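You operate a simulated robot arm through the tools that you are given. There is no shell and no other tool. Be economical: measure what you need, move in short steps, check, and stop when the job is done.

Carry out the task below with a simulated robot arm. There is one attempt and no reset: what you move stays moved.

JOB
Band the wound white spool and start the grey one on the winder.
Fine: cord lever to OFF, white spool on the black disc, press the BAND pad; grey spool on the orange turntable, lever to FEED. The other spools stay.

It is judged by the outcome, as a careful person would: the job done as asked, and still so three seconds after it is handed in. It fails if anything else is knocked over, pushed out of place, dropped, spilled or broken.

ROBOT AND FRAMES
A 6-joint arm with a two-finger parallel gripper, fixed in place. Base frame: the origin is at the foot of the arm, x ahead of it, y to its left, z up; the work surface is at about z = 0.812. Units: m, rad, N and s.
With the tool pointing down near the work surface it reaches from about 0.32 to 0.7 m from the base axis. Its first joint turns from -2.897 to 2.897 rad. Payload 4.1 kg.
Tool frame: the origin (TCP) lies between the finger pads and is the grasp point; the fingertips stand 0.023 m ahead of it; z points along the fingers, y is the line along which they close. The gripper opens to 0.094 m. The fingers are 0.038 m wide and 0.01 m thick; the gripper's body (0.054 by 0.096 m) begins 0.039 m behind the TCP.
Orientation is that of the tool frame in the base frame, as a unit quaternion [x, y, z, w]. With the fingers straight down and closing along the base's y, the tool's x points along the base's -x, its y along +y and its z along -z.

CONTROLS
- The arm moves only by the tool nudge_tool. Its argument "motion" is a list of rows, each a list of 7 numbers: the shift along the tool's x, y, z in m, then the turn, a rotation vector about the tool's x, y, z in rad, then the opening, from 0 (shut) to 1 (fully open). In form: [[dx, dy, dz, ax, ay, az, fingers], ...]. A call has 1 to 10 rows; each row shifts and turns the commanded pose from where the row before left it, along the tool's axes as they then stand. Rows are played at 5 a second. More than 0.05 m and 0.15 rad between two rows, or a gripper value outside its range, and nothing of the call is played. Where a pose cannot be reached the arm comes as near as it can. A force on the tool above 40 N (or 10 N above the force at the start of the call, whichever is more), or a blocked arm, ends the call early, and 0.2 s more pass. Each finger travels about 0.045 m/s and halts on what it meets, pressing with about 33 N; the grip force reading is that of the motor and also rises with nothing between the fingers. The clock runs only during rows and for 0.2 s after the last one: add rows that do not move to give the fingers time. The reply holds the time, the measured pose of the TCP, the force on the tool along the base axes, the opening and the grip force, in the units named above and with some noise.
- Cameras (640 x 400 px; columns grow to the right, rows downward): "scene" is fixed at [0.3915, -0.5053, 1.4028]; the picture's right is [1.00, -0.04, 0.00], its down [-0.02, -0.47, -0.88] and it looks along [0.04, 0.88, -0.47] (base axes); focal length 318 px, centre (320, 200). "wrist" rides on the gripper at [0.086, 0.016, -0.074] in the tool frame; the picture's right is [-0.18, 0.98, 0.00], its down [-0.58, -0.11, -0.81] and it looks along [-0.79, -0.15, 0.59] (tool axes); focal length 243 px, centre (320, 200).
- camera(camera): a new picture of that camera. It takes no simulated time.
- raise_lower(by): slides the trunk up (or, below 0, down) by that many m; the arm rides with it, the base frame stays. It gives what a move gives, with no picture.
- point_at(camera, pixels): for up to 12 pixels [column, row] of the newest picture of that camera ("zoom" is the newest enlarged one), the place [x, y, z] in the base frame of the surface seen there, good to about 0.002 m, but the place of the scene camera against the robot may be out by one fixed shift of up to 0.012 m in any direction. It takes no simulated time.
- inspect(camera, box): a new picture of the part [left, top, right, bottom] of that camera's present view, enlarged. It takes no simulated time.
- sign_off(): hands the job in; it is judged then, once.

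Keep the steps short. Do not move on a guess: measure, check each grasp and each placing, and mend mistakes. In all there are 80 turns and 54 pictures (those below and enlarged ones count). Leave the gripper open and the arm clear of the work at the hand-in unless told otherwise, and finish with a single line.

The tools are called after "Call:" as a command line: name --pt "numbers of a row" for each row, then --argument value for the rest, lists and objects as JSON in quotes. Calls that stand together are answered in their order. nudge_tool: Moves the arm, as the interface text tells. Its arguments: {"type":"object","properties":{"motion":{"type":"array","items":{"type":"array","items":{"type":"number"}}}},"required":["motion"]} The other tools are called the same way: raise_lower (by) slides the trunk up or down; camera (camera) takes a picture; point_at (camera, pixels) gives the place of the surface under pixels of a picture; inspect (camera, box) takes an enlarged picture of a part of a camera's view; sign_off () hands the job in.

At the start:

```text
time: 0.0
position: [0.3684, 0.2281, 1.1545]
tool_rot: [-0.001, 1.0, 0.0, 0.0]
wrist_force: [-0.4, 0.4, 0.0]
opening: 0.0938
finger_force: 0.0
trunk travel left (down, up): [-0.45, 0.14]
```

scene: 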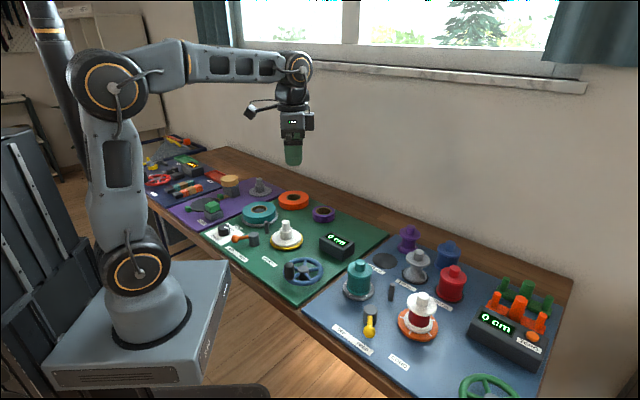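
wrist: 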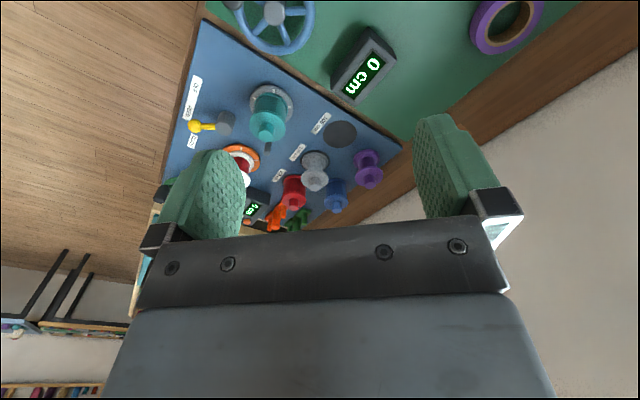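

I see the blue winder mat on the right of the scene picture (around 300-570, 230-400). I'll enlarge it to read the labels.

Call:
inspect --camera "scene" --box '[300, 215, 460, 315]'

Call:
inspect --camera "scene" --box '[300, 270, 500, 395]'

Call:
inspect --camera "scene" --box '[420, 250, 580, 400]'

```text
4.00 times, centred on (380, 265) of scene
```

zoom: 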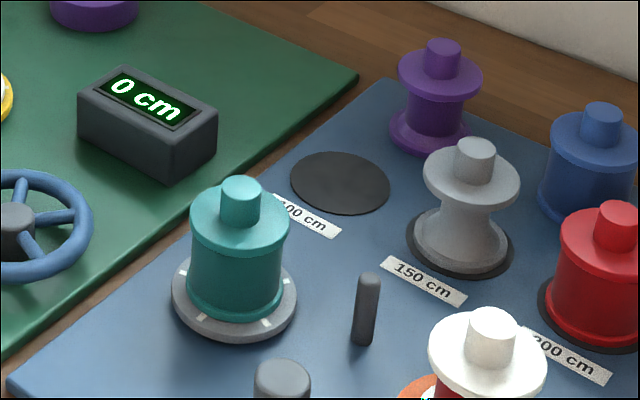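

```text
3.20 times, centred on (400, 332) of scene
```

zoom: 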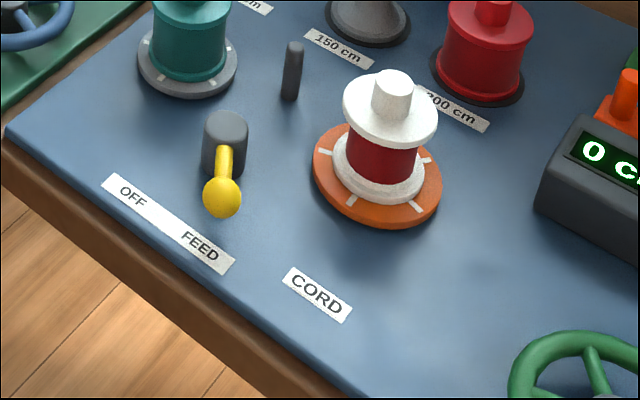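

```text
2.67 times, centred on (500, 325) of scene
```

zoom: 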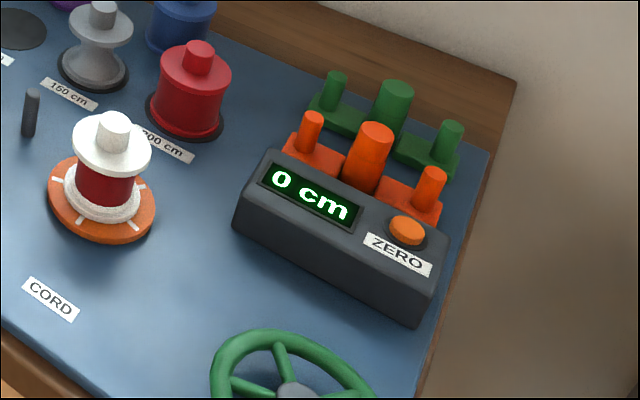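

The wound white spool is on the orange turntable; the empty black disc is by the 100 cm label. I still haven't found the BAND pad, so I'll look at the rest of the bench.

Call:
inspect --camera "scene" --box '[190, 180, 370, 300]'

Call:
inspect --camera "scene" --box '[130, 130, 290, 240]'

Call:
inspect --camera "wrist" --box '[160, 70, 410, 240]'

```text
3.33 times, centred on (280, 240) of scene
```

zoom: 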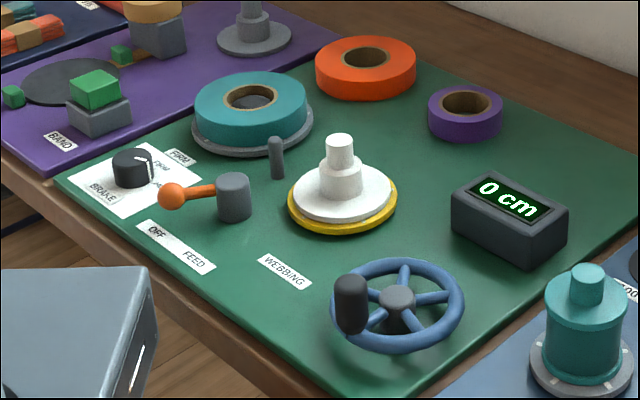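

```text
3.64 times, centred on (210, 185) of scene
```

zoom: 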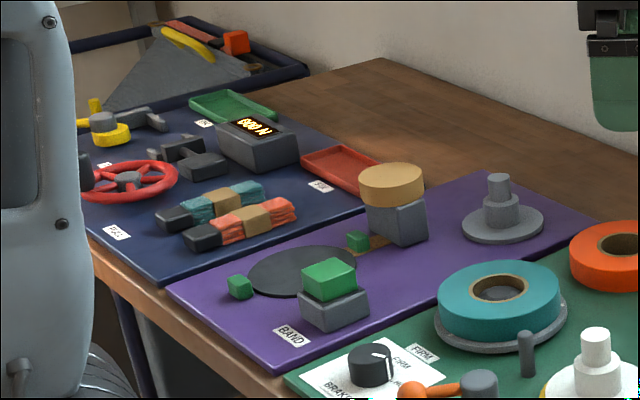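

```text
2.35 times, centred on (285, 155) of wrist
```

zoom: 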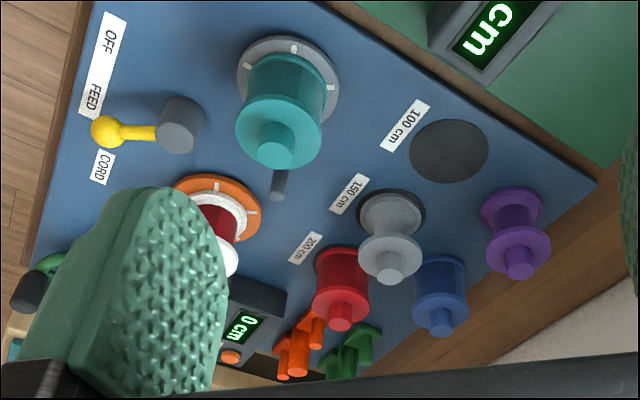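

The BAND station is on the purple mat: a large black disc with the green BAND pad (scene ~(211,208)). The cord lever (yellow knob, ~(369,331)) points to FEED. Next I measure all the places.

Call:
point_at --camera "scene" --pixels '[[422, 297], [421, 309], [402, 325], [437, 325], [369, 332], [370, 309], [420, 255], [414, 275], [392, 291], [341, 329], [362, 347], [450, 270]]'

Call:
inspect --camera "scene" --box '[170, 170, 290, 245]'

```text
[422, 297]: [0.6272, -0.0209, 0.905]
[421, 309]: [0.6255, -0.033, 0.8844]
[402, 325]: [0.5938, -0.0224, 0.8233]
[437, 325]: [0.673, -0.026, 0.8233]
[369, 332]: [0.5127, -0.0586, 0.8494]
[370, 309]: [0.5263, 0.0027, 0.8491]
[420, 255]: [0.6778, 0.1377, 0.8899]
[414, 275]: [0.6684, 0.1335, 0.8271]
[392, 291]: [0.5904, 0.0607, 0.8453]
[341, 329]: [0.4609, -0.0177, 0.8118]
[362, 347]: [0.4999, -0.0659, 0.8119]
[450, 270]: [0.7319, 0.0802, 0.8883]
```

```text
5.33 times, centred on (230, 208) of scene
```

zoom: 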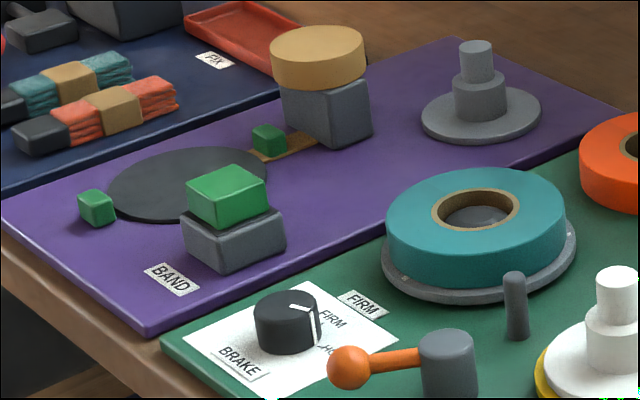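

Now the BAND station points in the enlarged view.

Call:
point_at --camera "zoom" --pixels '[[110, 185], [175, 150], [170, 215], [150, 185], [226, 195], [95, 205], [268, 137], [325, 45], [235, 245], [190, 195], [265, 165], [262, 190]]'

Call:
point_at --camera "scene" --pixels '[[380, 260], [374, 261], [396, 261], [391, 283], [419, 263], [419, 249], [258, 180], [264, 230], [285, 229], [409, 232], [447, 247], [360, 266]]'

```text
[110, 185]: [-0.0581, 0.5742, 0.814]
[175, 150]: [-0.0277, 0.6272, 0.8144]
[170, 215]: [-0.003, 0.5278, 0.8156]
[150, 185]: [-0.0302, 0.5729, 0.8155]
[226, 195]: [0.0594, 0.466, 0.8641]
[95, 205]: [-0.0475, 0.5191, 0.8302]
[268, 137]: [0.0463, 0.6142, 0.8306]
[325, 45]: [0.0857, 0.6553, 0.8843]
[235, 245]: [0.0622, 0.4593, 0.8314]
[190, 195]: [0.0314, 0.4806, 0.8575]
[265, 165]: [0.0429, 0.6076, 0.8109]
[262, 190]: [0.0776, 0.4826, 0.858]
```

```text
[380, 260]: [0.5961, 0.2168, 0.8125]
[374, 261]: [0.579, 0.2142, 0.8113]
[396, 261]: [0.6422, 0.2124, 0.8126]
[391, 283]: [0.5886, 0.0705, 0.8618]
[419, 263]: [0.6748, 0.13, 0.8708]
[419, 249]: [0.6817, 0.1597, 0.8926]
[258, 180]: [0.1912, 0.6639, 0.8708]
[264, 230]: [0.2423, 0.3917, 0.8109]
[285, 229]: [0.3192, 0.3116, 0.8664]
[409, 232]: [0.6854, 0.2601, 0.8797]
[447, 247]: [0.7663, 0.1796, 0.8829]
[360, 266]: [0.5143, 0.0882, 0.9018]
```

The black disc is centred near (-0.005, 0.577) and the BAND pad near (0.06, 0.466, 0.864). The scene camera may be shifted, so I'll move the arm over the winder mat and measure with the wrist camera.

Call:
nudge_tool --pt "-0.0053 -0.038 0.0175 0 0 0 1" --pt "-0.0053 -0.038 0.0175 0 0 0 1" --pt "-0.0053 -0.038 0.0175 0 0 0 1" --pt "-0.0053 -0.038 0.0175 0 0 0 1" --pt "-0.0053 -0.038 0.0175 0 0 0 1" --pt "-0.0053 -0.038 0.0175 0 0 0 1" --pt "0 0 0 0 0 0 1"

Call:
camera --camera "wrist"

```text
time: 1.6
position: [0.4006, -0.0013, 1.0505]
tool_rot: [0.0, 1.0, 0.0, 0.0]
wrist_force: [-0.6, -0.1, 0.5]
opening: 0.0941
finger_force: 0.2
trunk travel left (down, up): [-0.45, 0.14]
```

```text
44 pictures are left
```

wrist: 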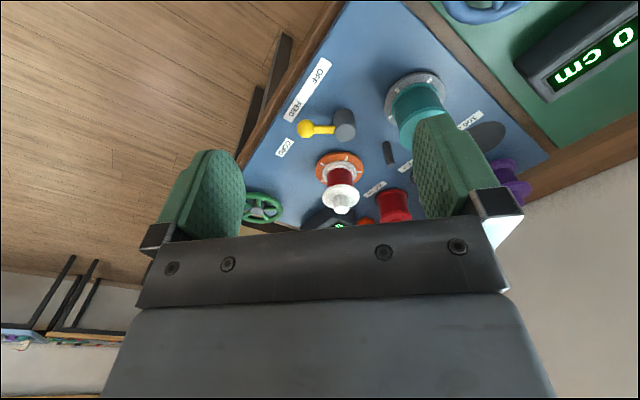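

The lever, post and white spool are all visible in the wrist view. I enlarge and measure the same points to find the scene camera shift.

Call:
inspect --camera "wrist" --box '[260, 60, 420, 230]'

```text
2.35 times, centred on (340, 145) of wrist
```

zoom: 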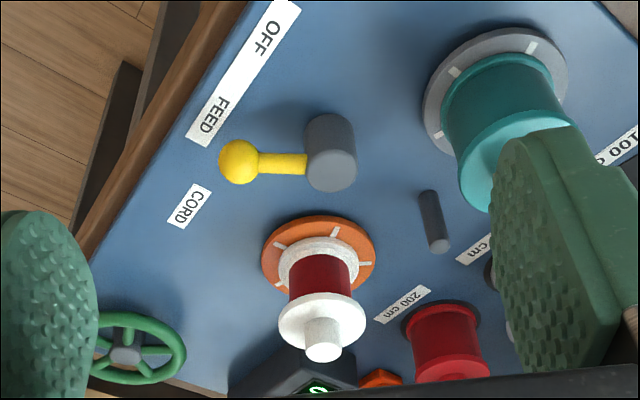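

Call:
point_at --camera "zoom" --pixels '[[238, 162], [332, 170], [324, 352], [290, 315], [362, 318], [270, 40], [208, 122], [265, 260], [374, 265], [319, 216], [440, 246], [285, 163]]'

Call:
point_at --camera "scene" --pixels '[[422, 295], [371, 310], [391, 286], [359, 349], [422, 293]]'

```text
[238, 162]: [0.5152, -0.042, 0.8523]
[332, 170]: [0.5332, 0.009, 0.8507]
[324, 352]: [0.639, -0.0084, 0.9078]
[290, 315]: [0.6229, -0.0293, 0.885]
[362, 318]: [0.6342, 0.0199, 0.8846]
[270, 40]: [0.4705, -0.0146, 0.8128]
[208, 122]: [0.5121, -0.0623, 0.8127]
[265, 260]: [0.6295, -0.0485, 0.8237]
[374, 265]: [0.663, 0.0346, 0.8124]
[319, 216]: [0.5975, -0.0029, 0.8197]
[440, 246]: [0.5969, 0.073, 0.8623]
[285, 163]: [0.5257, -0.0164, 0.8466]
```

```text
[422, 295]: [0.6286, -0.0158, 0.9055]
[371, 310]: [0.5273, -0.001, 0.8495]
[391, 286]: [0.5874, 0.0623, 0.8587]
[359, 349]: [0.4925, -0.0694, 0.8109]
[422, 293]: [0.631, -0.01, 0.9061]
```

The wrist gives: lever post (0.533, 0.009), ball (0.515, -0.045, ~0.842), scene shift about +0.007, +0.008. I'll turn the gripper so the fingers straddle the lever ball and come above it.

Call:
nudge_tool --pt "0 0 0 0 0 -0.139 1" --pt "0 0 0 0 0 -0.139 1" --pt "0 0 0 0 0 -0.139 1" --pt "0 0 0 0 0 -0.139 1" --pt "0 0 0 0 0 -0.139 1" --pt "0 0 0 0 0 -0.139 1" --pt "0 0 0 0 0 -0.139 1" --pt "0 0 0 0 0 -0.139 1" --pt "0 0 0 0 0 -0.139 1" --pt "0 0 0 0 0 0 1"

Call:
nudge_tool --pt "0.0013 -0.0306 0.0325 0 0 0 1" --pt "0.0013 -0.0306 0.0325 0 0 0 1" --pt "0.0013 -0.0306 0.0325 0 0 0 1" --pt "0.0013 -0.0306 0.0325 0 0 0 1" --pt "0 0 0 0 0 0 1"

Call:
camera --camera "wrist"

```text
time: 3.8
position: [0.3995, -0.0005, 1.051]
tool_rot: [-0.585, 0.811, 0.0, 0.0]
wrist_force: [-0.1, 0.2, 0.3]
opening: 0.0941
finger_force: 0.1
trunk travel left (down, up): [-0.45, 0.14]
```

```text
time: 5.0
position: [0.516, -0.0453, 0.9205]
tool_rot: [-0.585, 0.811, -0.001, 0.0]
wrist_force: [0.7, 0.8, 0.9]
opening: 0.0941
finger_force: 0.0
trunk travel left (down, up): [-0.45, 0.14]
```

```text
42 pictures are left
```

wrist: 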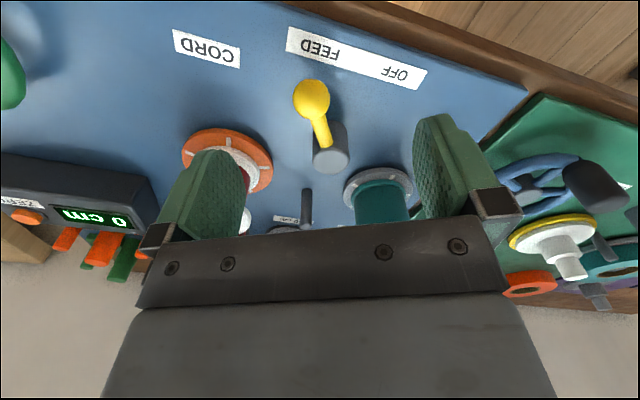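

The ball appears at (311,98) and the post at (331,157). I measure them from here before descending.

Call:
point_at --camera "wrist" --pixels '[[311, 98], [311, 85], [300, 98], [323, 98], [330, 160], [321, 130], [402, 74], [321, 46]]'

```text
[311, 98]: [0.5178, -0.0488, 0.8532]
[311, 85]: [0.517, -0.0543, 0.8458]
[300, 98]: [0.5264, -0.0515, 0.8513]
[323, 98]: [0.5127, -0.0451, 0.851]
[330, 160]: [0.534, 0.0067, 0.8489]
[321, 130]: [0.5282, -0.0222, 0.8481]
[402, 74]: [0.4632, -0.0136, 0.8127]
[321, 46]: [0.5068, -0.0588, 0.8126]
```

Ball centre ≈ (0.518, -0.050, 0.843). I descend with open fingers, then narrow them loosely around the ball.

Call:
nudge_tool --pt "0.004 -0.0035 0.025 0 0 0 1" --pt "0 0 0.025 0 0 0 1" --pt "0 0 0.0255 0 0 0 1" --pt "0 0 0 0 0 0 0.33" --pt "0 0 0 0 0 0 0.33" --pt "0 0 0 0 0 0 0.33" --pt "0 0 0 0 0 0 0.33"

Call:
camera --camera "wrist"

```text
time: 6.6
position: [0.5184, -0.05, 0.8458]
tool_rot: [-0.585, 0.811, -0.001, 0.0]
wrist_force: [1.0, -0.3, -0.6]
opening: 0.0315
finger_force: 0.2
trunk travel left (down, up): [-0.45, 0.14]
```

```text
41 pictures are left
```

wrist: 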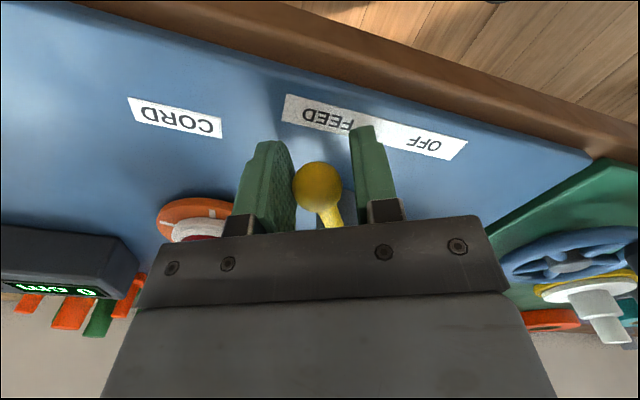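

The ball sits between the pads. I sweep the lever in an arc about its post toward OFF (about 52°).

Call:
nudge_tool --pt "-0.0003 0.0058 0 0 0 0.1 0.33" --pt "-0.0003 0.0058 0 0 0 0.1 0.33" --pt "-0.0003 0.0058 0 0 0 0.1 0.33" --pt "-0.0003 0.0058 0 0 0 0.1 0.33" --pt "-0.0003 0.0058 0 0 0 0.1 0.33" --pt "-0.0003 0.0058 0 0 0 0.1 0.33" --pt "-0.0003 0.0058 0 0 0 0.1 0.33" --pt "-0.0003 0.0058 0 0 0 0.1 0.33" --pt "-0.0003 0.0058 0 0 0 0.1 0.33"

Call:
camera --camera "wrist"

Call:
inspect --camera "scene" --box '[300, 250, 460, 370]'

```text
time: 8.6
position: [0.4811, -0.0136, 0.8451]
tool_rot: [-0.174, 0.985, 0.0, 0.0]
wrist_force: [-0.2, 0.0, -0.4]
opening: 0.0316
finger_force: 0.7
trunk travel left (down, up): [-0.45, 0.14]
```

```text
40 pictures are left
```

wrist: 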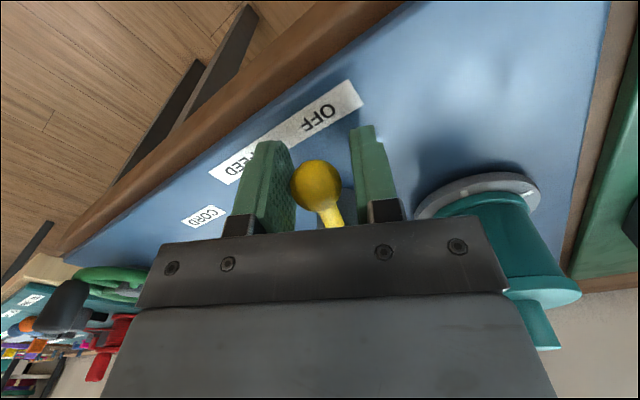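

```text
3.33 times, centred on (380, 310) of scene
```

zoom: 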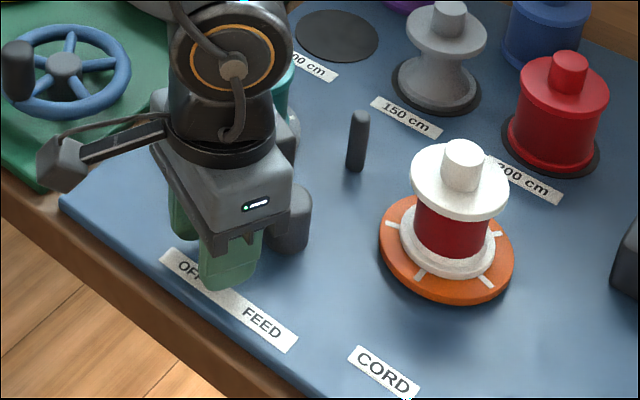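

The lever moves freely and now points nearly at OFF. A little further until I feel the stop or line up with OFF.

Call:
nudge_tool --pt "-0.0003 0.0058 0 0 0 0.1 0.33" --pt "-0.0002 0.0035 0 0 0 0.06 0.33" --pt "0 0 0 0 0 0 0.33"

Call:
point_at --camera "wrist" --pixels '[[316, 180], [330, 218], [320, 118]]'

Call:
camera --camera "wrist"

```text
time: 9.4
position: [0.4776, -0.0049, 0.845]
tool_rot: [-0.095, 0.995, 0.0, 0.0]
wrist_force: [0.4, -0.1, -0.8]
opening: 0.0307
finger_force: 0.0
trunk travel left (down, up): [-0.45, 0.14]
```

```text
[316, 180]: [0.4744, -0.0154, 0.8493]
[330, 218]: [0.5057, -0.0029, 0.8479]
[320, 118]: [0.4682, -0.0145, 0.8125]
```

```text
38 pictures are left
```

wrist: 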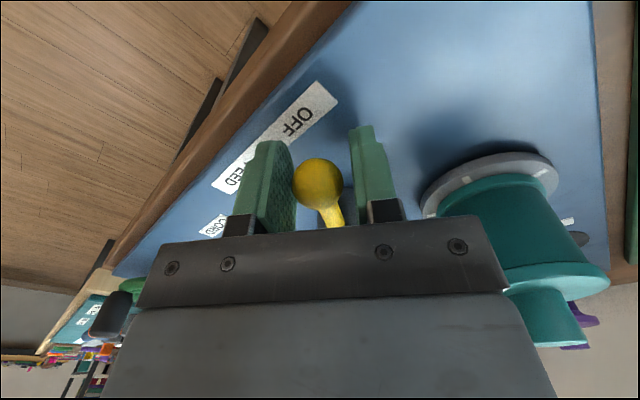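

The lever now points at the OFF label. I open, retreat up and check.

Call:
nudge_tool --pt "0 0 0 0 0 0 0.5" --pt "0 0 0 0 0 0 0.5" --pt "0 0 -0.04 0 0 0 0.6" --pt "0 0 -0.04 0 0 0 1" --pt "0 0 -0.045 0 0 0 1" --pt "0 0 -0.03 0 0 0 1" --pt "0 0 0 0 0 0 1"

Call:
inspect --camera "wrist" --box '[220, 40, 420, 240]'

```text
time: 11.0
position: [0.4766, -0.0066, 0.9982]
tool_rot: [-0.095, 0.996, 0.0, 0.0]
wrist_force: [-0.9, -0.6, -0.5]
opening: 0.0939
finger_force: 0.1
trunk travel left (down, up): [-0.45, 0.14]
```

```text
2.00 times, centred on (320, 140) of wrist
```

zoom: 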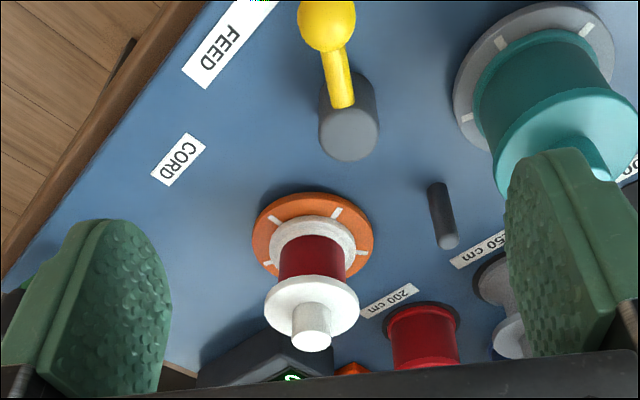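

The lever is at OFF. Now I measure the white spool: knob top (311,341), flange and turntable rims.

Call:
point_at --camera "zoom" --pixels '[[311, 341], [296, 340], [327, 340], [311, 350], [269, 305], [355, 305], [312, 280], [256, 235], [371, 240], [314, 195], [288, 255], [340, 255]]'

```text
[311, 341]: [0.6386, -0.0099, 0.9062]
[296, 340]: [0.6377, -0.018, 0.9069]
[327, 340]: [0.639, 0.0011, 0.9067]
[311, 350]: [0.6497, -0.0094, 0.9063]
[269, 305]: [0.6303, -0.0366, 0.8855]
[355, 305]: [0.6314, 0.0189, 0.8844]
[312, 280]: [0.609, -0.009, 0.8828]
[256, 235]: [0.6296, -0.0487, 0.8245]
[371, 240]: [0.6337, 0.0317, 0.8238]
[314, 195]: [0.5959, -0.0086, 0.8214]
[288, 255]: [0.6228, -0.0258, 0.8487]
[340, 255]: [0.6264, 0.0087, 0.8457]
```

Spool axis ≈ (0.638, -0.009), knob top 0.9065, flange top 0.884. I go over it at z≈0.96.

Call:
nudge_tool --pt "-0.0395 -0.0082 0.0095 0 0 0 1" --pt "-0.0395 -0.0082 0.0095 0 0 0 1" --pt "-0.0395 -0.0082 0.0095 0 0 0 1" --pt "-0.0395 -0.0082 0.0095 0 0 0 1" --pt "0 0 0 0 0 0 1"

Call:
camera --camera "wrist"

```text
time: 12.2
position: [0.6399, -0.0077, 0.9614]
tool_rot: [-0.095, 0.995, 0.0, 0.0]
wrist_force: [0.4, -0.3, 0.1]
opening: 0.0938
finger_force: 0.1
trunk travel left (down, up): [-0.45, 0.14]
```

```text
36 pictures are left
```

wrist: 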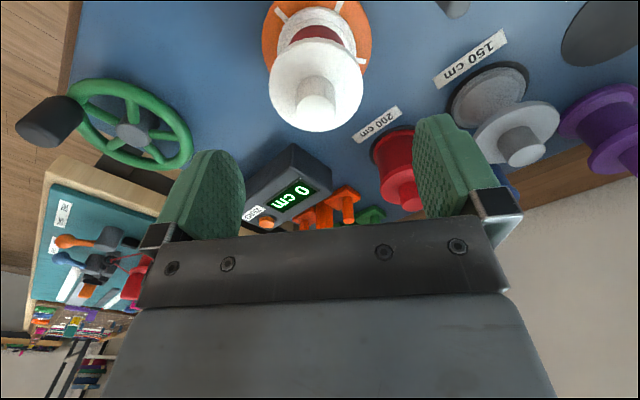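

From this near view I measure the white knob again (316,110), plus the grey spool (525,150).

Call:
point_at --camera "wrist" --pixels '[[316, 110], [301, 107], [333, 107], [317, 120], [270, 85], [362, 85], [525, 150], [510, 146], [542, 146], [525, 160], [476, 137], [558, 125]]'

```text
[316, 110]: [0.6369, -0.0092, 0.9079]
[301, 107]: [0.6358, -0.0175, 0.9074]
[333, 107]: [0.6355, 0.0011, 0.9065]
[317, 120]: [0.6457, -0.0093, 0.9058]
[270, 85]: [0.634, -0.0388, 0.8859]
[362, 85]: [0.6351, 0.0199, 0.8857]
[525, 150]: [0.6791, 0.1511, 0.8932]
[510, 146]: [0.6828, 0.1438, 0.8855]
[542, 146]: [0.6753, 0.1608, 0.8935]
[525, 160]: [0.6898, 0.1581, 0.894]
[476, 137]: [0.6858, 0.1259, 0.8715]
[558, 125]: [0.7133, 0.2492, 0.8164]
```

Knob axis at (0.637, -0.009). I correct by 3 mm and lower to z≈0.911 so the tips stay just above the flange.

Call:
nudge_tool --pt "0.0032 -0.0007 0.015 0 0 0 1" --pt "0 0 0.02 0 0 0 1" --pt "0 0 0.0155 0 0 0 1" --pt "0 0 0 0 0 0 1"

Call:
inspect --camera "scene" --box '[360, 240, 480, 340]'

```text
time: 13.2
position: [0.6375, -0.0095, 0.9106]
tool_rot: [-0.095, 0.995, 0.001, 0.0]
wrist_force: [-0.1, 0.0, -0.2]
opening: 0.094
finger_force: 0.1
trunk travel left (down, up): [-0.45, 0.14]
```

```text
4.00 times, centred on (420, 290) of scene
```

zoom: 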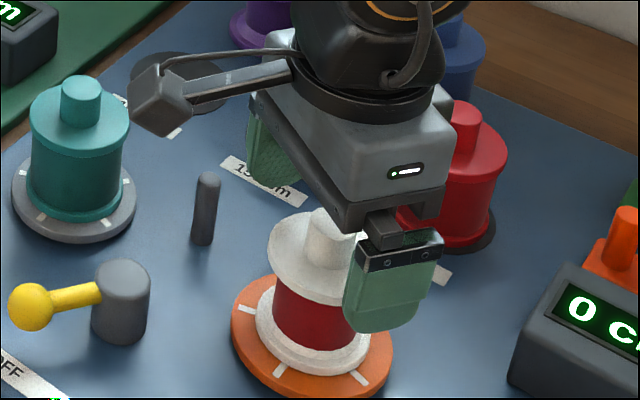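

The fingers straddle the knob. I close and hold.

Call:
nudge_tool --pt "0 0 0 0 0 0 0.5" --pt "0 0 0 0 0 0 0.2" --pt "0 0 0 0 0 0 0.1" --pt "0 0 0 0 0 0 0" --pt "0 0 0 0 0 0 0" --pt "0 0 0 0 0 0 0"

```text
time: 14.6
position: [0.6375, -0.0105, 0.9099]
tool_rot: [-0.094, 0.996, 0.0, 0.0]
wrist_force: [1.7, -4.1, -0.1]
opening: 0.0233
finger_force: 33.4
trunk travel left (down, up): [-0.45, 0.14]
```

It holds at 0.023 m, the knob's width. Lift straight up slowly.

Call:
nudge_tool --pt "0 0 -0.01 0 0 0 0" --pt "0 0 -0.015 0 0 0 0" --pt "0 0 -0.02 0 0 0 0" --pt "0 0 -0.025 0 0 0 0" --pt "0 0 -0.03 0 0 0 0" --pt "0 0 0 0 0 0 0"

Call:
inspect --camera "scene" --box '[340, 200, 500, 340]'

Call:
camera --camera "wrist"

```text
time: 16.0
position: [0.6369, -0.0091, 1.0116]
tool_rot: [-0.095, 0.996, 0.0, 0.0]
wrist_force: [0.0, 0.3, -0.2]
opening: 0.0231
finger_force: 32.7
trunk travel left (down, up): [-0.45, 0.14]
```

```text
2.86 times, centred on (420, 270) of scene
```

zoom: 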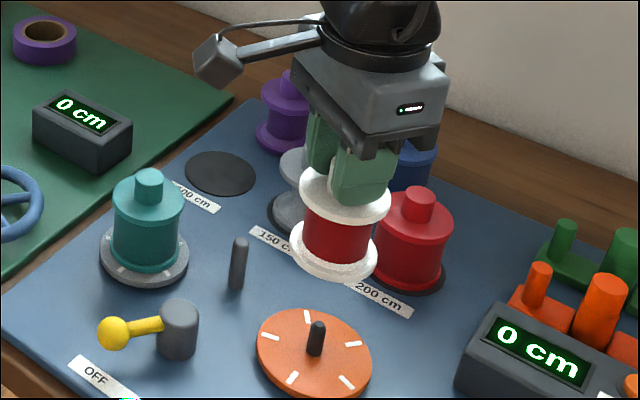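

```text
33 pictures are left
```

wrist: 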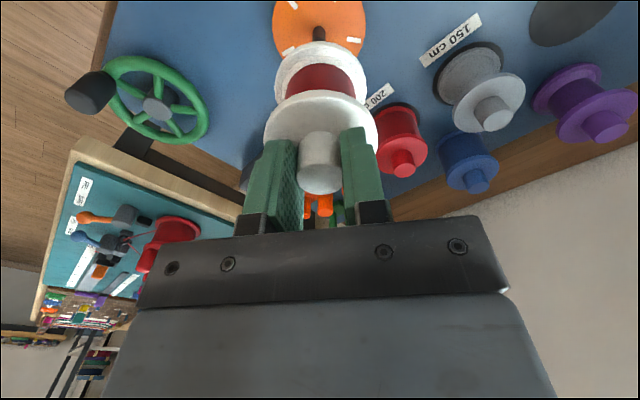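

The spool hangs straight, and the bare spindle is seen on the turntable. I raise a bit and turn the wrist while in place for the carry to the BAND station.

Call:
nudge_tool --pt "0 0 -0.005 0 0 -0.138 0" --pt "0 0 -0.005 0 0 -0.138 0" --pt "0 0 -0.005 0 0 -0.138 0" --pt "0 0 -0.005 0 0 -0.138 0" --pt "0 0 -0.005 0 0 -0.138 0" --pt "0 0 -0.005 0 0 -0.138 0" --pt "0 0 -0.005 0 0 -0.138 0" --pt "0 0 -0.005 0 0 -0.138 0" --pt "0 0 0 0 0 -0.138 0" --pt "0 0 0 0 0 -0.138 0"

Call:
point_at --camera "zoom" --pixels '[[317, 324], [317, 345], [259, 345], [371, 350], [315, 352], [312, 309], [314, 397]]'

Call:
nudge_tool --pt "-0.015 0.016 0 0 0 0 0" --pt "-0.0297 0.03175 0 0 0 0 0" --pt "-0.0297 0.03175 0 0 0 0 0" --pt "-0.0297 0.03175 0 0 0 0 0" --pt "-0.0297 0.03175 0 0 0 0 0" --pt "-0.0297 0.03175 0 0 0 0 0" --pt "-0.0297 0.03175 0 0 0 0 0" --pt "-0.0297 0.03175 0 0 0 0 0" --pt "-0.0297 0.03175 0 0 0 0 0" --pt "-0.015 0.016 0 0 0 0 0"

```text
time: 18.2
position: [0.636, -0.0087, 1.0515]
tool_rot: [0.707, -0.707, 0.001, 0.0]
wrist_force: [0.4, -0.2, -0.4]
opening: 0.0231
finger_force: 33.1
trunk travel left (down, up): [-0.45, 0.14]
```

```text
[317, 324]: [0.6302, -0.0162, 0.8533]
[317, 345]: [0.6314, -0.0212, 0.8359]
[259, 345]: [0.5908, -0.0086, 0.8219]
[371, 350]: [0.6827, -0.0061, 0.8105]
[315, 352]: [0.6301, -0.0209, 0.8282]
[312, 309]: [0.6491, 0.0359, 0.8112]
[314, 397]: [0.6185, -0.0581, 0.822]
```

```text
time: 20.4
position: [0.35, 0.2591, 1.0515]
tool_rot: [-0.707, 0.707, 0.0, 0.0]
wrist_force: [-0.2, 0.3, -0.1]
opening: 0.0233
finger_force: 32.7
trunk travel left (down, up): [-0.45, 0.14]
```

Spool is still held. I continue toward the BAND disc, stopping short for a look.

Call:
nudge_tool --pt "-0.015 0.016 0 0 0 0 0" --pt "-0.028 0.032 0 0 0 0 0" --pt "-0.028 0.032 0 0 0 0 0" --pt "-0.028 0.032 0 0 0 0 0" --pt "-0.028 0.032 0 0 0 0 0" --pt "-0.028 0.032 0 0 0 0 0" --pt "-0.028 0.032 0 0 0 0 0" --pt "-0.028 0.032 0 0 0 0 0" --pt "-0.028 0.032 0 0 0 0 0" --pt "-0.015 0.016 0 0 0 0 0"

Call:
camera --camera "wrist"

Call:
camera --camera "scene"

```text
time: 22.6
position: [0.0635, 0.5126, 1.05]
tool_rot: [0.707, -0.707, 0.0, 0.0]
wrist_force: [0.5, 0.0, -0.4]
opening: 0.0234
finger_force: 33.2
trunk travel left (down, up): [-0.45, 0.14]
```

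```text
32 pictures are left
```

wrist: 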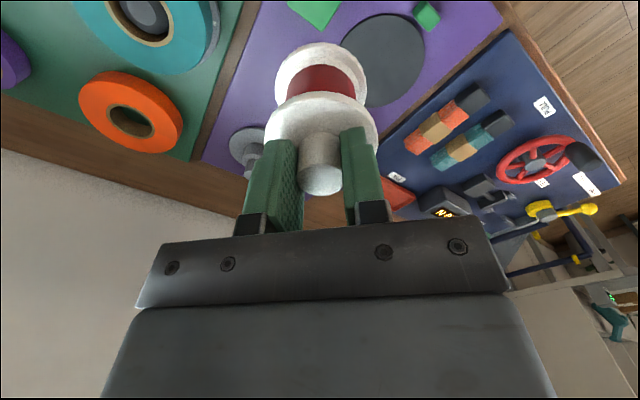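

```text
31 pictures are left
```

scene: 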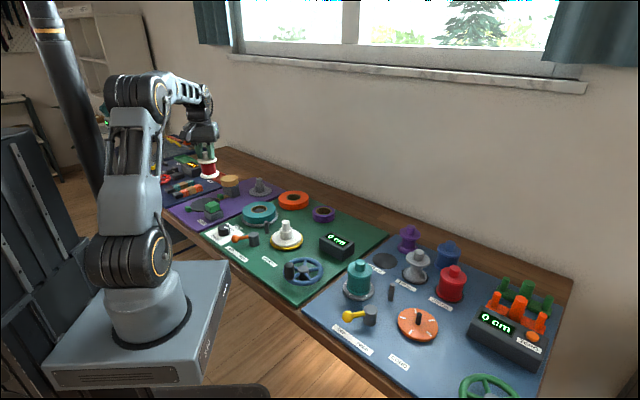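

I see the black disc at wrist (385,60). I measure its rim and the pad.

Call:
point_at --camera "wrist" --pixels '[[386, 17], [422, 60], [373, 105], [345, 42], [412, 30], [410, 92], [385, 60], [428, 15], [318, 8], [400, 60]]'

Call:
inspect --camera "wrist" --box '[220, 0, 480, 160]'

```text
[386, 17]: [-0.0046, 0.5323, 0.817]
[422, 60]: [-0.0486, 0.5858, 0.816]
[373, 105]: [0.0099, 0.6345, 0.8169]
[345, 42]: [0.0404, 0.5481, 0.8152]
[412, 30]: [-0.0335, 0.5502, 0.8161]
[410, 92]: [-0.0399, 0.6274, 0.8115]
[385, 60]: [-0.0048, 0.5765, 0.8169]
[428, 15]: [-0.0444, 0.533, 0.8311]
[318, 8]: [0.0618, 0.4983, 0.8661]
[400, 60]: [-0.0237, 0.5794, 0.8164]
```

```text
2.46 times, centred on (350, 80) of wrist
```

zoom: 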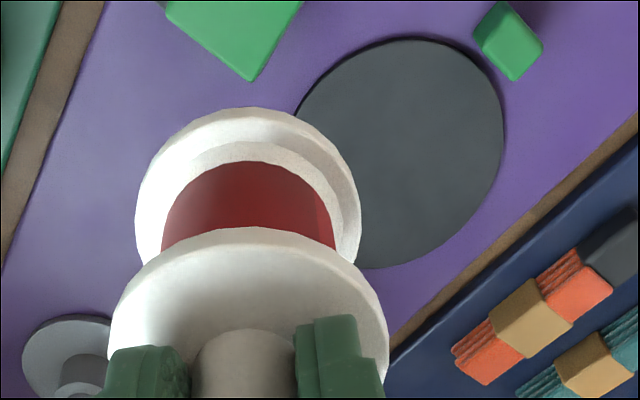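

Disc centre ≈ (0.002, 0.584), top 0.8165. I centre over it and lower to near contact.

Call:
nudge_tool --pt "-0.0238 0.0205 0 0 0 0 0" --pt "-0.0238 0.0205 0 0 0 0 0" --pt "-0.0238 0.0205 0 0 0 0 0" --pt "0 0 0.03 0 0 0 0" --pt "0 0 0.03 0 0 0 0" --pt "0 0 0.03 0 0 0 0" --pt "0 0 0.025 0 0 0 0" --pt "0 0 0.02 0 0 0 0" --pt "0 0 0 0 0 0 0"

Call:
camera --camera "wrist"

Call:
inspect --camera "scene" --box '[150, 120, 300, 240]'

```text
time: 24.6
position: [0.0014, 0.5849, 0.9156]
tool_rot: [-0.707, 0.707, 0.0, 0.0]
wrist_force: [-1.0, -0.3, -0.7]
opening: 0.023
finger_force: 33.2
trunk travel left (down, up): [-0.45, 0.14]
```

```text
29 pictures are left
```

wrist: 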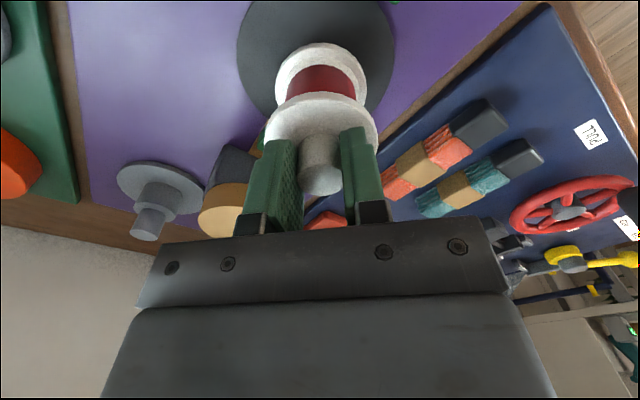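

```text
3.33 times, centred on (225, 180) of scene
```

zoom: 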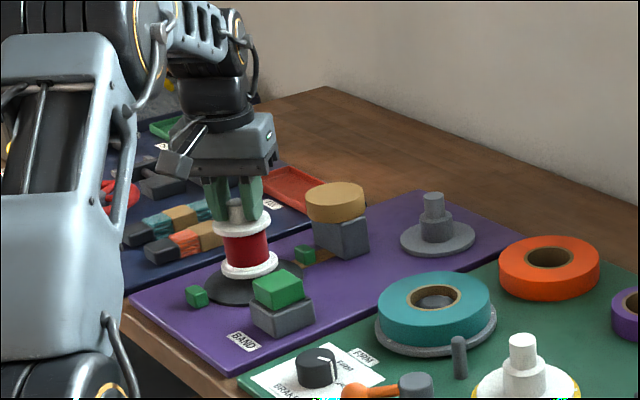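

Centred and hovering about 12 mm above. I lower in small steps until it touches.

Call:
nudge_tool --pt "0 0 0.006 0 0 0 0" --pt "0 0 0.003 0 0 0 0" --pt "0 0 0.002 0 0 0 0" --pt "0 0 0.001 0 0 0 0" --pt "0 0 0 0 0 0 0"

```text
time: 25.8
position: [0.0012, 0.5851, 0.9039]
tool_rot: [0.707, -0.707, 0.0, 0.0]
wrist_force: [0.3, -0.3, -0.1]
opening: 0.0232
finger_force: 33.2
trunk travel left (down, up): [-0.45, 0.14]
```

Call:
nudge_tool --pt "0 0 0.001 0 0 0 0" --pt "0 0 0.001 0 0 0 0" --pt "0 0 0 0 0 0 0"

```text
time: 26.6
position: [0.0018, 0.5845, 0.9009]
tool_rot: [-0.707, 0.707, 0.0, -0.001]
wrist_force: [-0.4, -0.7, -0.1]
opening: 0.0233
finger_force: 33.7
trunk travel left (down, up): [-0.45, 0.14]
```

No contact force yet (force ≈0); continuing by millimetres.

Call:
nudge_tool --pt "0 0 0.001 0 0 0 0" --pt "0 0 0.001 0 0 0 0" --pt "0 0 0 0 0 0 0"

Call:
inspect --camera "wrist" --box '[220, 0, 420, 130]'

```text
time: 27.4
position: [0.0017, 0.5842, 0.9028]
tool_rot: [-0.707, 0.707, 0.001, 0.0]
wrist_force: [-0.6, -2.3, 12.6]
opening: 0.023
finger_force: 33.0
trunk travel left (down, up): [-0.45, 0.14]
```

```text
3.08 times, centred on (320, 65) of wrist
```

zoom: 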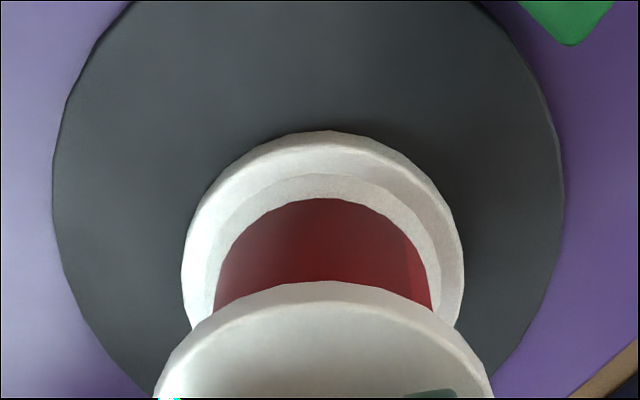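

Contact: 12.6 N upward at z 0.903. I back off 1 mm, open a bit and lift clear.

Call:
nudge_tool --pt "0 0 -0.001 0 0 0 0" --pt "0 0 0 0 0 0 0.5" --pt "0 0 0 0 0 0 0.6" --pt "0 0 0 0 0 0 0.6" --pt "0 0 -0.02 0 0 0 0.6" --pt "0 0 -0.03 0 0 0 0.6" --pt "0 0 -0.04 0 0 0 0.6" --pt "0 0 -0.04 0 0 0 0.6"

Call:
camera --camera "wrist"

```text
time: 29.2
position: [0.0024, 0.5836, 1.0297]
tool_rot: [0.707, -0.707, 0.0, 0.0]
wrist_force: [-0.1, 0.3, -0.7]
opening: 0.0565
finger_force: 0.1
trunk travel left (down, up): [-0.45, 0.14]
```

```text
26 pictures are left
```

wrist: 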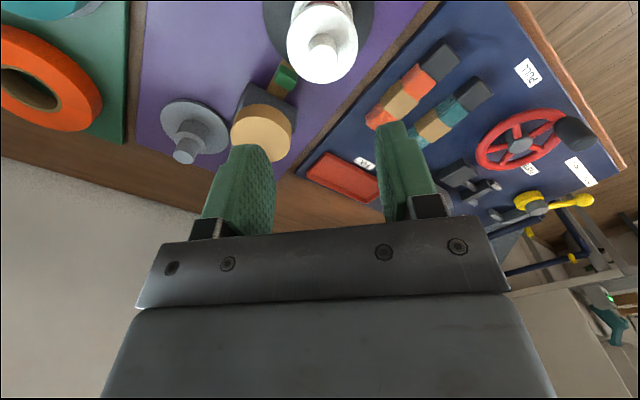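

The white spool stands upright centred on the disc. Now I back off toward the pad, closing the fingers, and look.

Call:
nudge_tool --pt "0.045 -0.016 0 0 0 0 0.3" --pt "0.045 -0.016 0 0 0 0 0" --pt "0.045 -0.016 0 0 0 0 0" --pt "0.045 -0.016 0 0 0 0 0" --pt "0 0 0 0 0 0 0"

Call:
camera --camera "wrist"

```text
time: 30.4
position: [0.0633, 0.4024, 1.0308]
tool_rot: [0.707, -0.707, -0.001, 0.0]
wrist_force: [0.0, -0.9, 0.6]
opening: 0.0
finger_force: 32.4
trunk travel left (down, up): [-0.45, 0.14]
```

```text
25 pictures are left
```

wrist: 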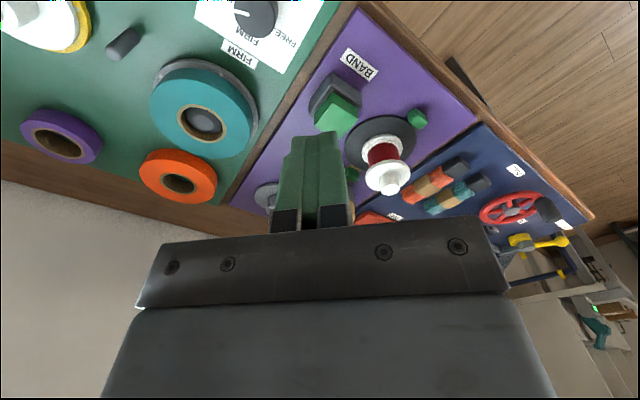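

Call:
inspect --camera "wrist" --box '[280, 50, 440, 210]'

Call:
point_at --camera "wrist" --pixels '[[336, 115], [320, 116], [353, 110], [332, 102], [340, 127], [413, 118], [389, 187], [353, 178]]'

```text
2.50 times, centred on (360, 130) of wrist
```

zoom: 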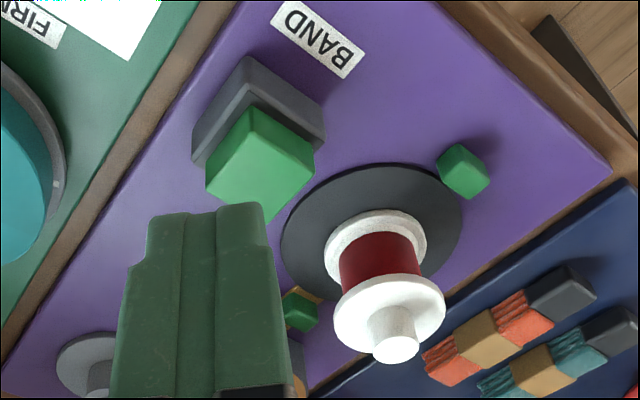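

```text
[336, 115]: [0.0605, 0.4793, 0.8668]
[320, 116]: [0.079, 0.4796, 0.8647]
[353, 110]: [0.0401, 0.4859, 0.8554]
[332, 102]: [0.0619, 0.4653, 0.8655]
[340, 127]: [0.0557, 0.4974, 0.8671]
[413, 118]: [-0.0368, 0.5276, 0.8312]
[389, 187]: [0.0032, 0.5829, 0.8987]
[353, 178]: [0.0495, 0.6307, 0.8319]
```

Pad top centre (0.060, 0.479, 0.866). I come over it with the fingers shut, tips about 8 mm above.

Call:
nudge_tool --pt "-0.0385 0.0015 0 0 0 0 0" --pt "-0.0385 0.0015 0 0 0 0 0" --pt "0 0 0.035 0 0 0 0" --pt "0 0 0.035 0 0 0 0" --pt "0 0 0.035 0 0 0 0" --pt "0 0 0.028 0 0 0 0" --pt "0 0 0 0 0 0 0"

Call:
inspect --camera "scene" --box '[150, 120, 300, 240]'

```text
time: 32.0
position: [0.0631, 0.4797, 0.8969]
tool_rot: [-0.707, 0.707, 0.0, 0.0]
wrist_force: [-0.2, -0.1, 0.8]
opening: 0.0
finger_force: 33.2
trunk travel left (down, up): [-0.45, 0.14]
```

```text
3.33 times, centred on (225, 180) of scene
```

zoom: 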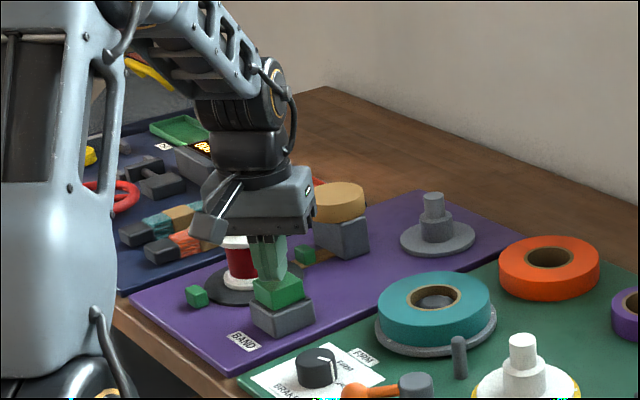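

Tips are right over the pad. I press slowly.

Call:
nudge_tool --pt "0 0 0.005 0 0 0 0" --pt "0 0 0.003 0 0 0 0" --pt "0 0 0.002 0 0 0 0" --pt "0 0 0.002 0 0 0 0" --pt "0 0 0.002 0 0 0 0" --pt "0 0 0.002 0 0 0 0" --pt "0 0 0 0 0 0 0"

Call:
inspect --camera "scene" --box '[150, 120, 300, 240]'

```text
time: 33.6
position: [0.0627, 0.4812, 0.8828]
tool_rot: [-0.707, 0.707, 0.0, 0.001]
wrist_force: [2.7, 2.0, 4.5]
opening: 0.0
finger_force: 32.8
trunk travel left (down, up): [-0.45, 0.14]
```

```text
3.33 times, centred on (225, 180) of scene
```

zoom: 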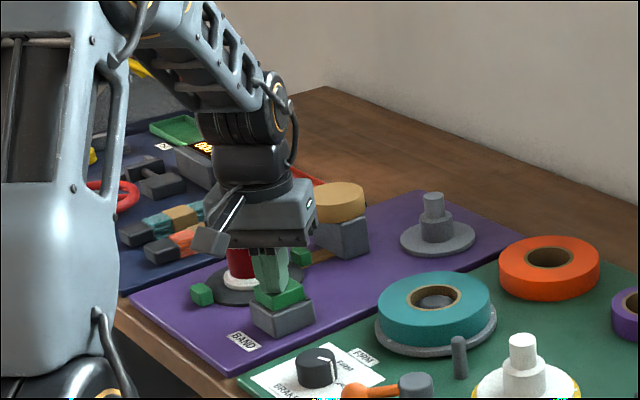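

The pad is going down (about 6 mm, 4.5 N). I press further to its end.

Call:
nudge_tool --pt "0 0 0.002 0 0 0 0" --pt "0 0 0.002 0 0 0 0" --pt "0 0 0.002 0 0 0 0" --pt "0 0 0 0 0 0 0" --pt "0 0 0 0 0 0 0"

Call:
inspect --camera "scene" --box '[150, 120, 300, 240]'

```text
time: 34.8
position: [0.0621, 0.4807, 0.8756]
tool_rot: [0.707, -0.707, 0.001, 0.0]
wrist_force: [2.8, 0.5, 10.2]
opening: 0.0
finger_force: 33.2
trunk travel left (down, up): [-0.45, 0.14]
```

```text
3.33 times, centred on (225, 180) of scene
```

zoom: 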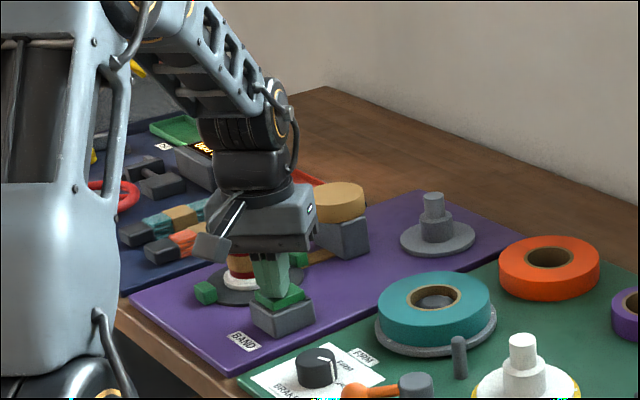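

A tan band has appeared round the red cord. I release the pad and lift away to verify.

Call:
nudge_tool --pt "0 0 -0.01 0 0 0 0" --pt "0 0 -0.03 0 0 0 0" --pt "0 0 -0.04 0 0 0 0" --pt "0 0 -0.045 0 0 0 0" --pt "0.035 0 -0.035 0 0 0 0" --pt "0.045 0 0 0 0 0 0" --pt "0 0 0 0 0 0 0.5"

Call:
inspect --camera "wrist" --box '[280, 50, 440, 210]'

```text
time: 36.4
position: [0.0594, 0.4011, 1.0347]
tool_rot: [0.708, -0.707, 0.0, -0.001]
wrist_force: [-0.4, 0.2, 0.9]
opening: 0.033
finger_force: 0.0
trunk travel left (down, up): [-0.45, 0.14]
```

```text
2.50 times, centred on (360, 130) of wrist
```

zoom: 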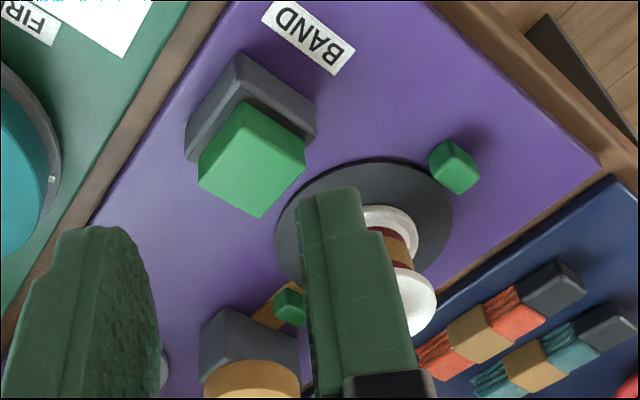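

The band is on and the spool is still centred on the disc. Next I travel back to the grey spool by the 150 cm label.

Call:
nudge_tool --pt "0.0235 -0.0385 0 0 0 0 1" --pt "0.0235 -0.0385 0 0 0 0 1" --pt "0.0235 -0.0385 0 0 0 0 1" --pt "0.0235 -0.0385 0 0 0 0 1" --pt "0.0235 -0.0385 0 0 0 0 1" --pt "0.0235 -0.0385 0 0 0 0 1" --pt "0.0235 -0.0385 0 0 0 0 1" --pt "0.0235 -0.0385 0 0 0 0 1" --pt "0.0235 -0.0385 0 0 0 0 1" --pt "0.0235 -0.0385 0 0 0 0 1"

Call:
nudge_tool --pt "0.023 -0.038 0 0 0 0 1" --pt "0.023 -0.038 0 0 0 0.138 1" --pt "0 0 0 0 0 0.138 1" --pt "0 0 0 0 0 0.138 1" --pt "0 0 0 0 0 0.138 1" --pt "0 0 0 0 0 0.138 1" --pt "0 0 0 0 0 0.138 1" --pt "0 0 0 0 0 0.138 1" --pt "0 0 0 0 0 0.138 1" --pt "0 0 0 0 0 0.138 1"

Call:
camera --camera "wrist"

```text
time: 38.6
position: [0.4465, 0.1655, 1.0353]
tool_rot: [0.707, -0.707, 0.0, 0.0]
wrist_force: [0.3, -0.3, 0.7]
opening: 0.0938
finger_force: 0.0
trunk travel left (down, up): [-0.45, 0.14]
```

```text
time: 40.8
position: [0.5225, 0.1198, 1.0372]
tool_rot: [-0.163, 0.987, 0.0, 0.0]
wrist_force: [1.2, 0.5, -0.7]
opening: 0.094
finger_force: 0.0
trunk travel left (down, up): [-0.45, 0.14]
```

```text
19 pictures are left
```

wrist: 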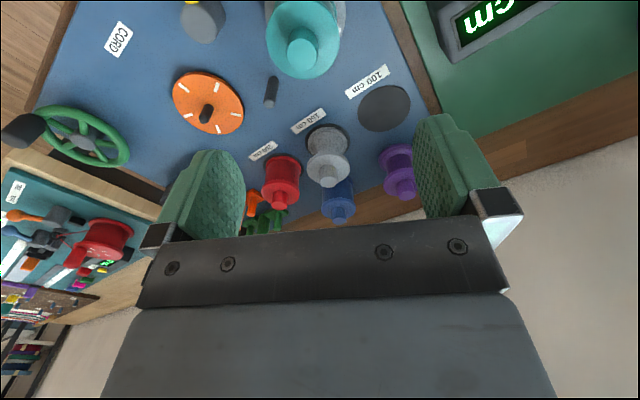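

Grey spool at (328,160), between red, blue and purple. I enlarge for measuring.

Call:
inspect --camera "wrist" --box '[240, 100, 420, 220]'

```text
3.33 times, centred on (330, 160) of wrist
```

zoom: 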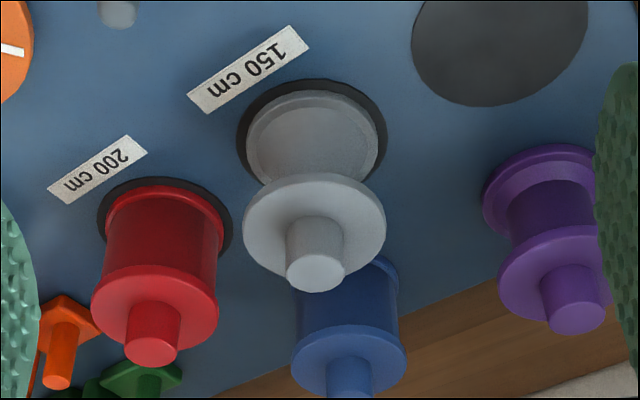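

Call:
point_at --camera "zoom" --pixels '[[315, 273], [290, 268], [341, 268], [315, 260], [316, 286], [247, 225], [382, 225], [315, 178], [150, 350], [350, 370], [575, 318], [240, 130]]'

Call:
point_at --camera "wrist" --pixels '[[205, 117], [206, 107]]'

```text
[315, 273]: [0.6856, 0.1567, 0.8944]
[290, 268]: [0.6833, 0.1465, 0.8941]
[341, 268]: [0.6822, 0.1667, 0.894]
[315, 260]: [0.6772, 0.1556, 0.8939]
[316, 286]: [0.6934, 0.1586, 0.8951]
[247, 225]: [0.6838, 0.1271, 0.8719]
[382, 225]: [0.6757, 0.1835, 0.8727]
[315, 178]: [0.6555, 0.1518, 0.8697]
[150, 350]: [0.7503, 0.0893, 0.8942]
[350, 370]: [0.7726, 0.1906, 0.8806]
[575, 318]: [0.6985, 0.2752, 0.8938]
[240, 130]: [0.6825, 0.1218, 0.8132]
```

```text
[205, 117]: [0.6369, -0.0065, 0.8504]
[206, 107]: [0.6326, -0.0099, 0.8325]
```

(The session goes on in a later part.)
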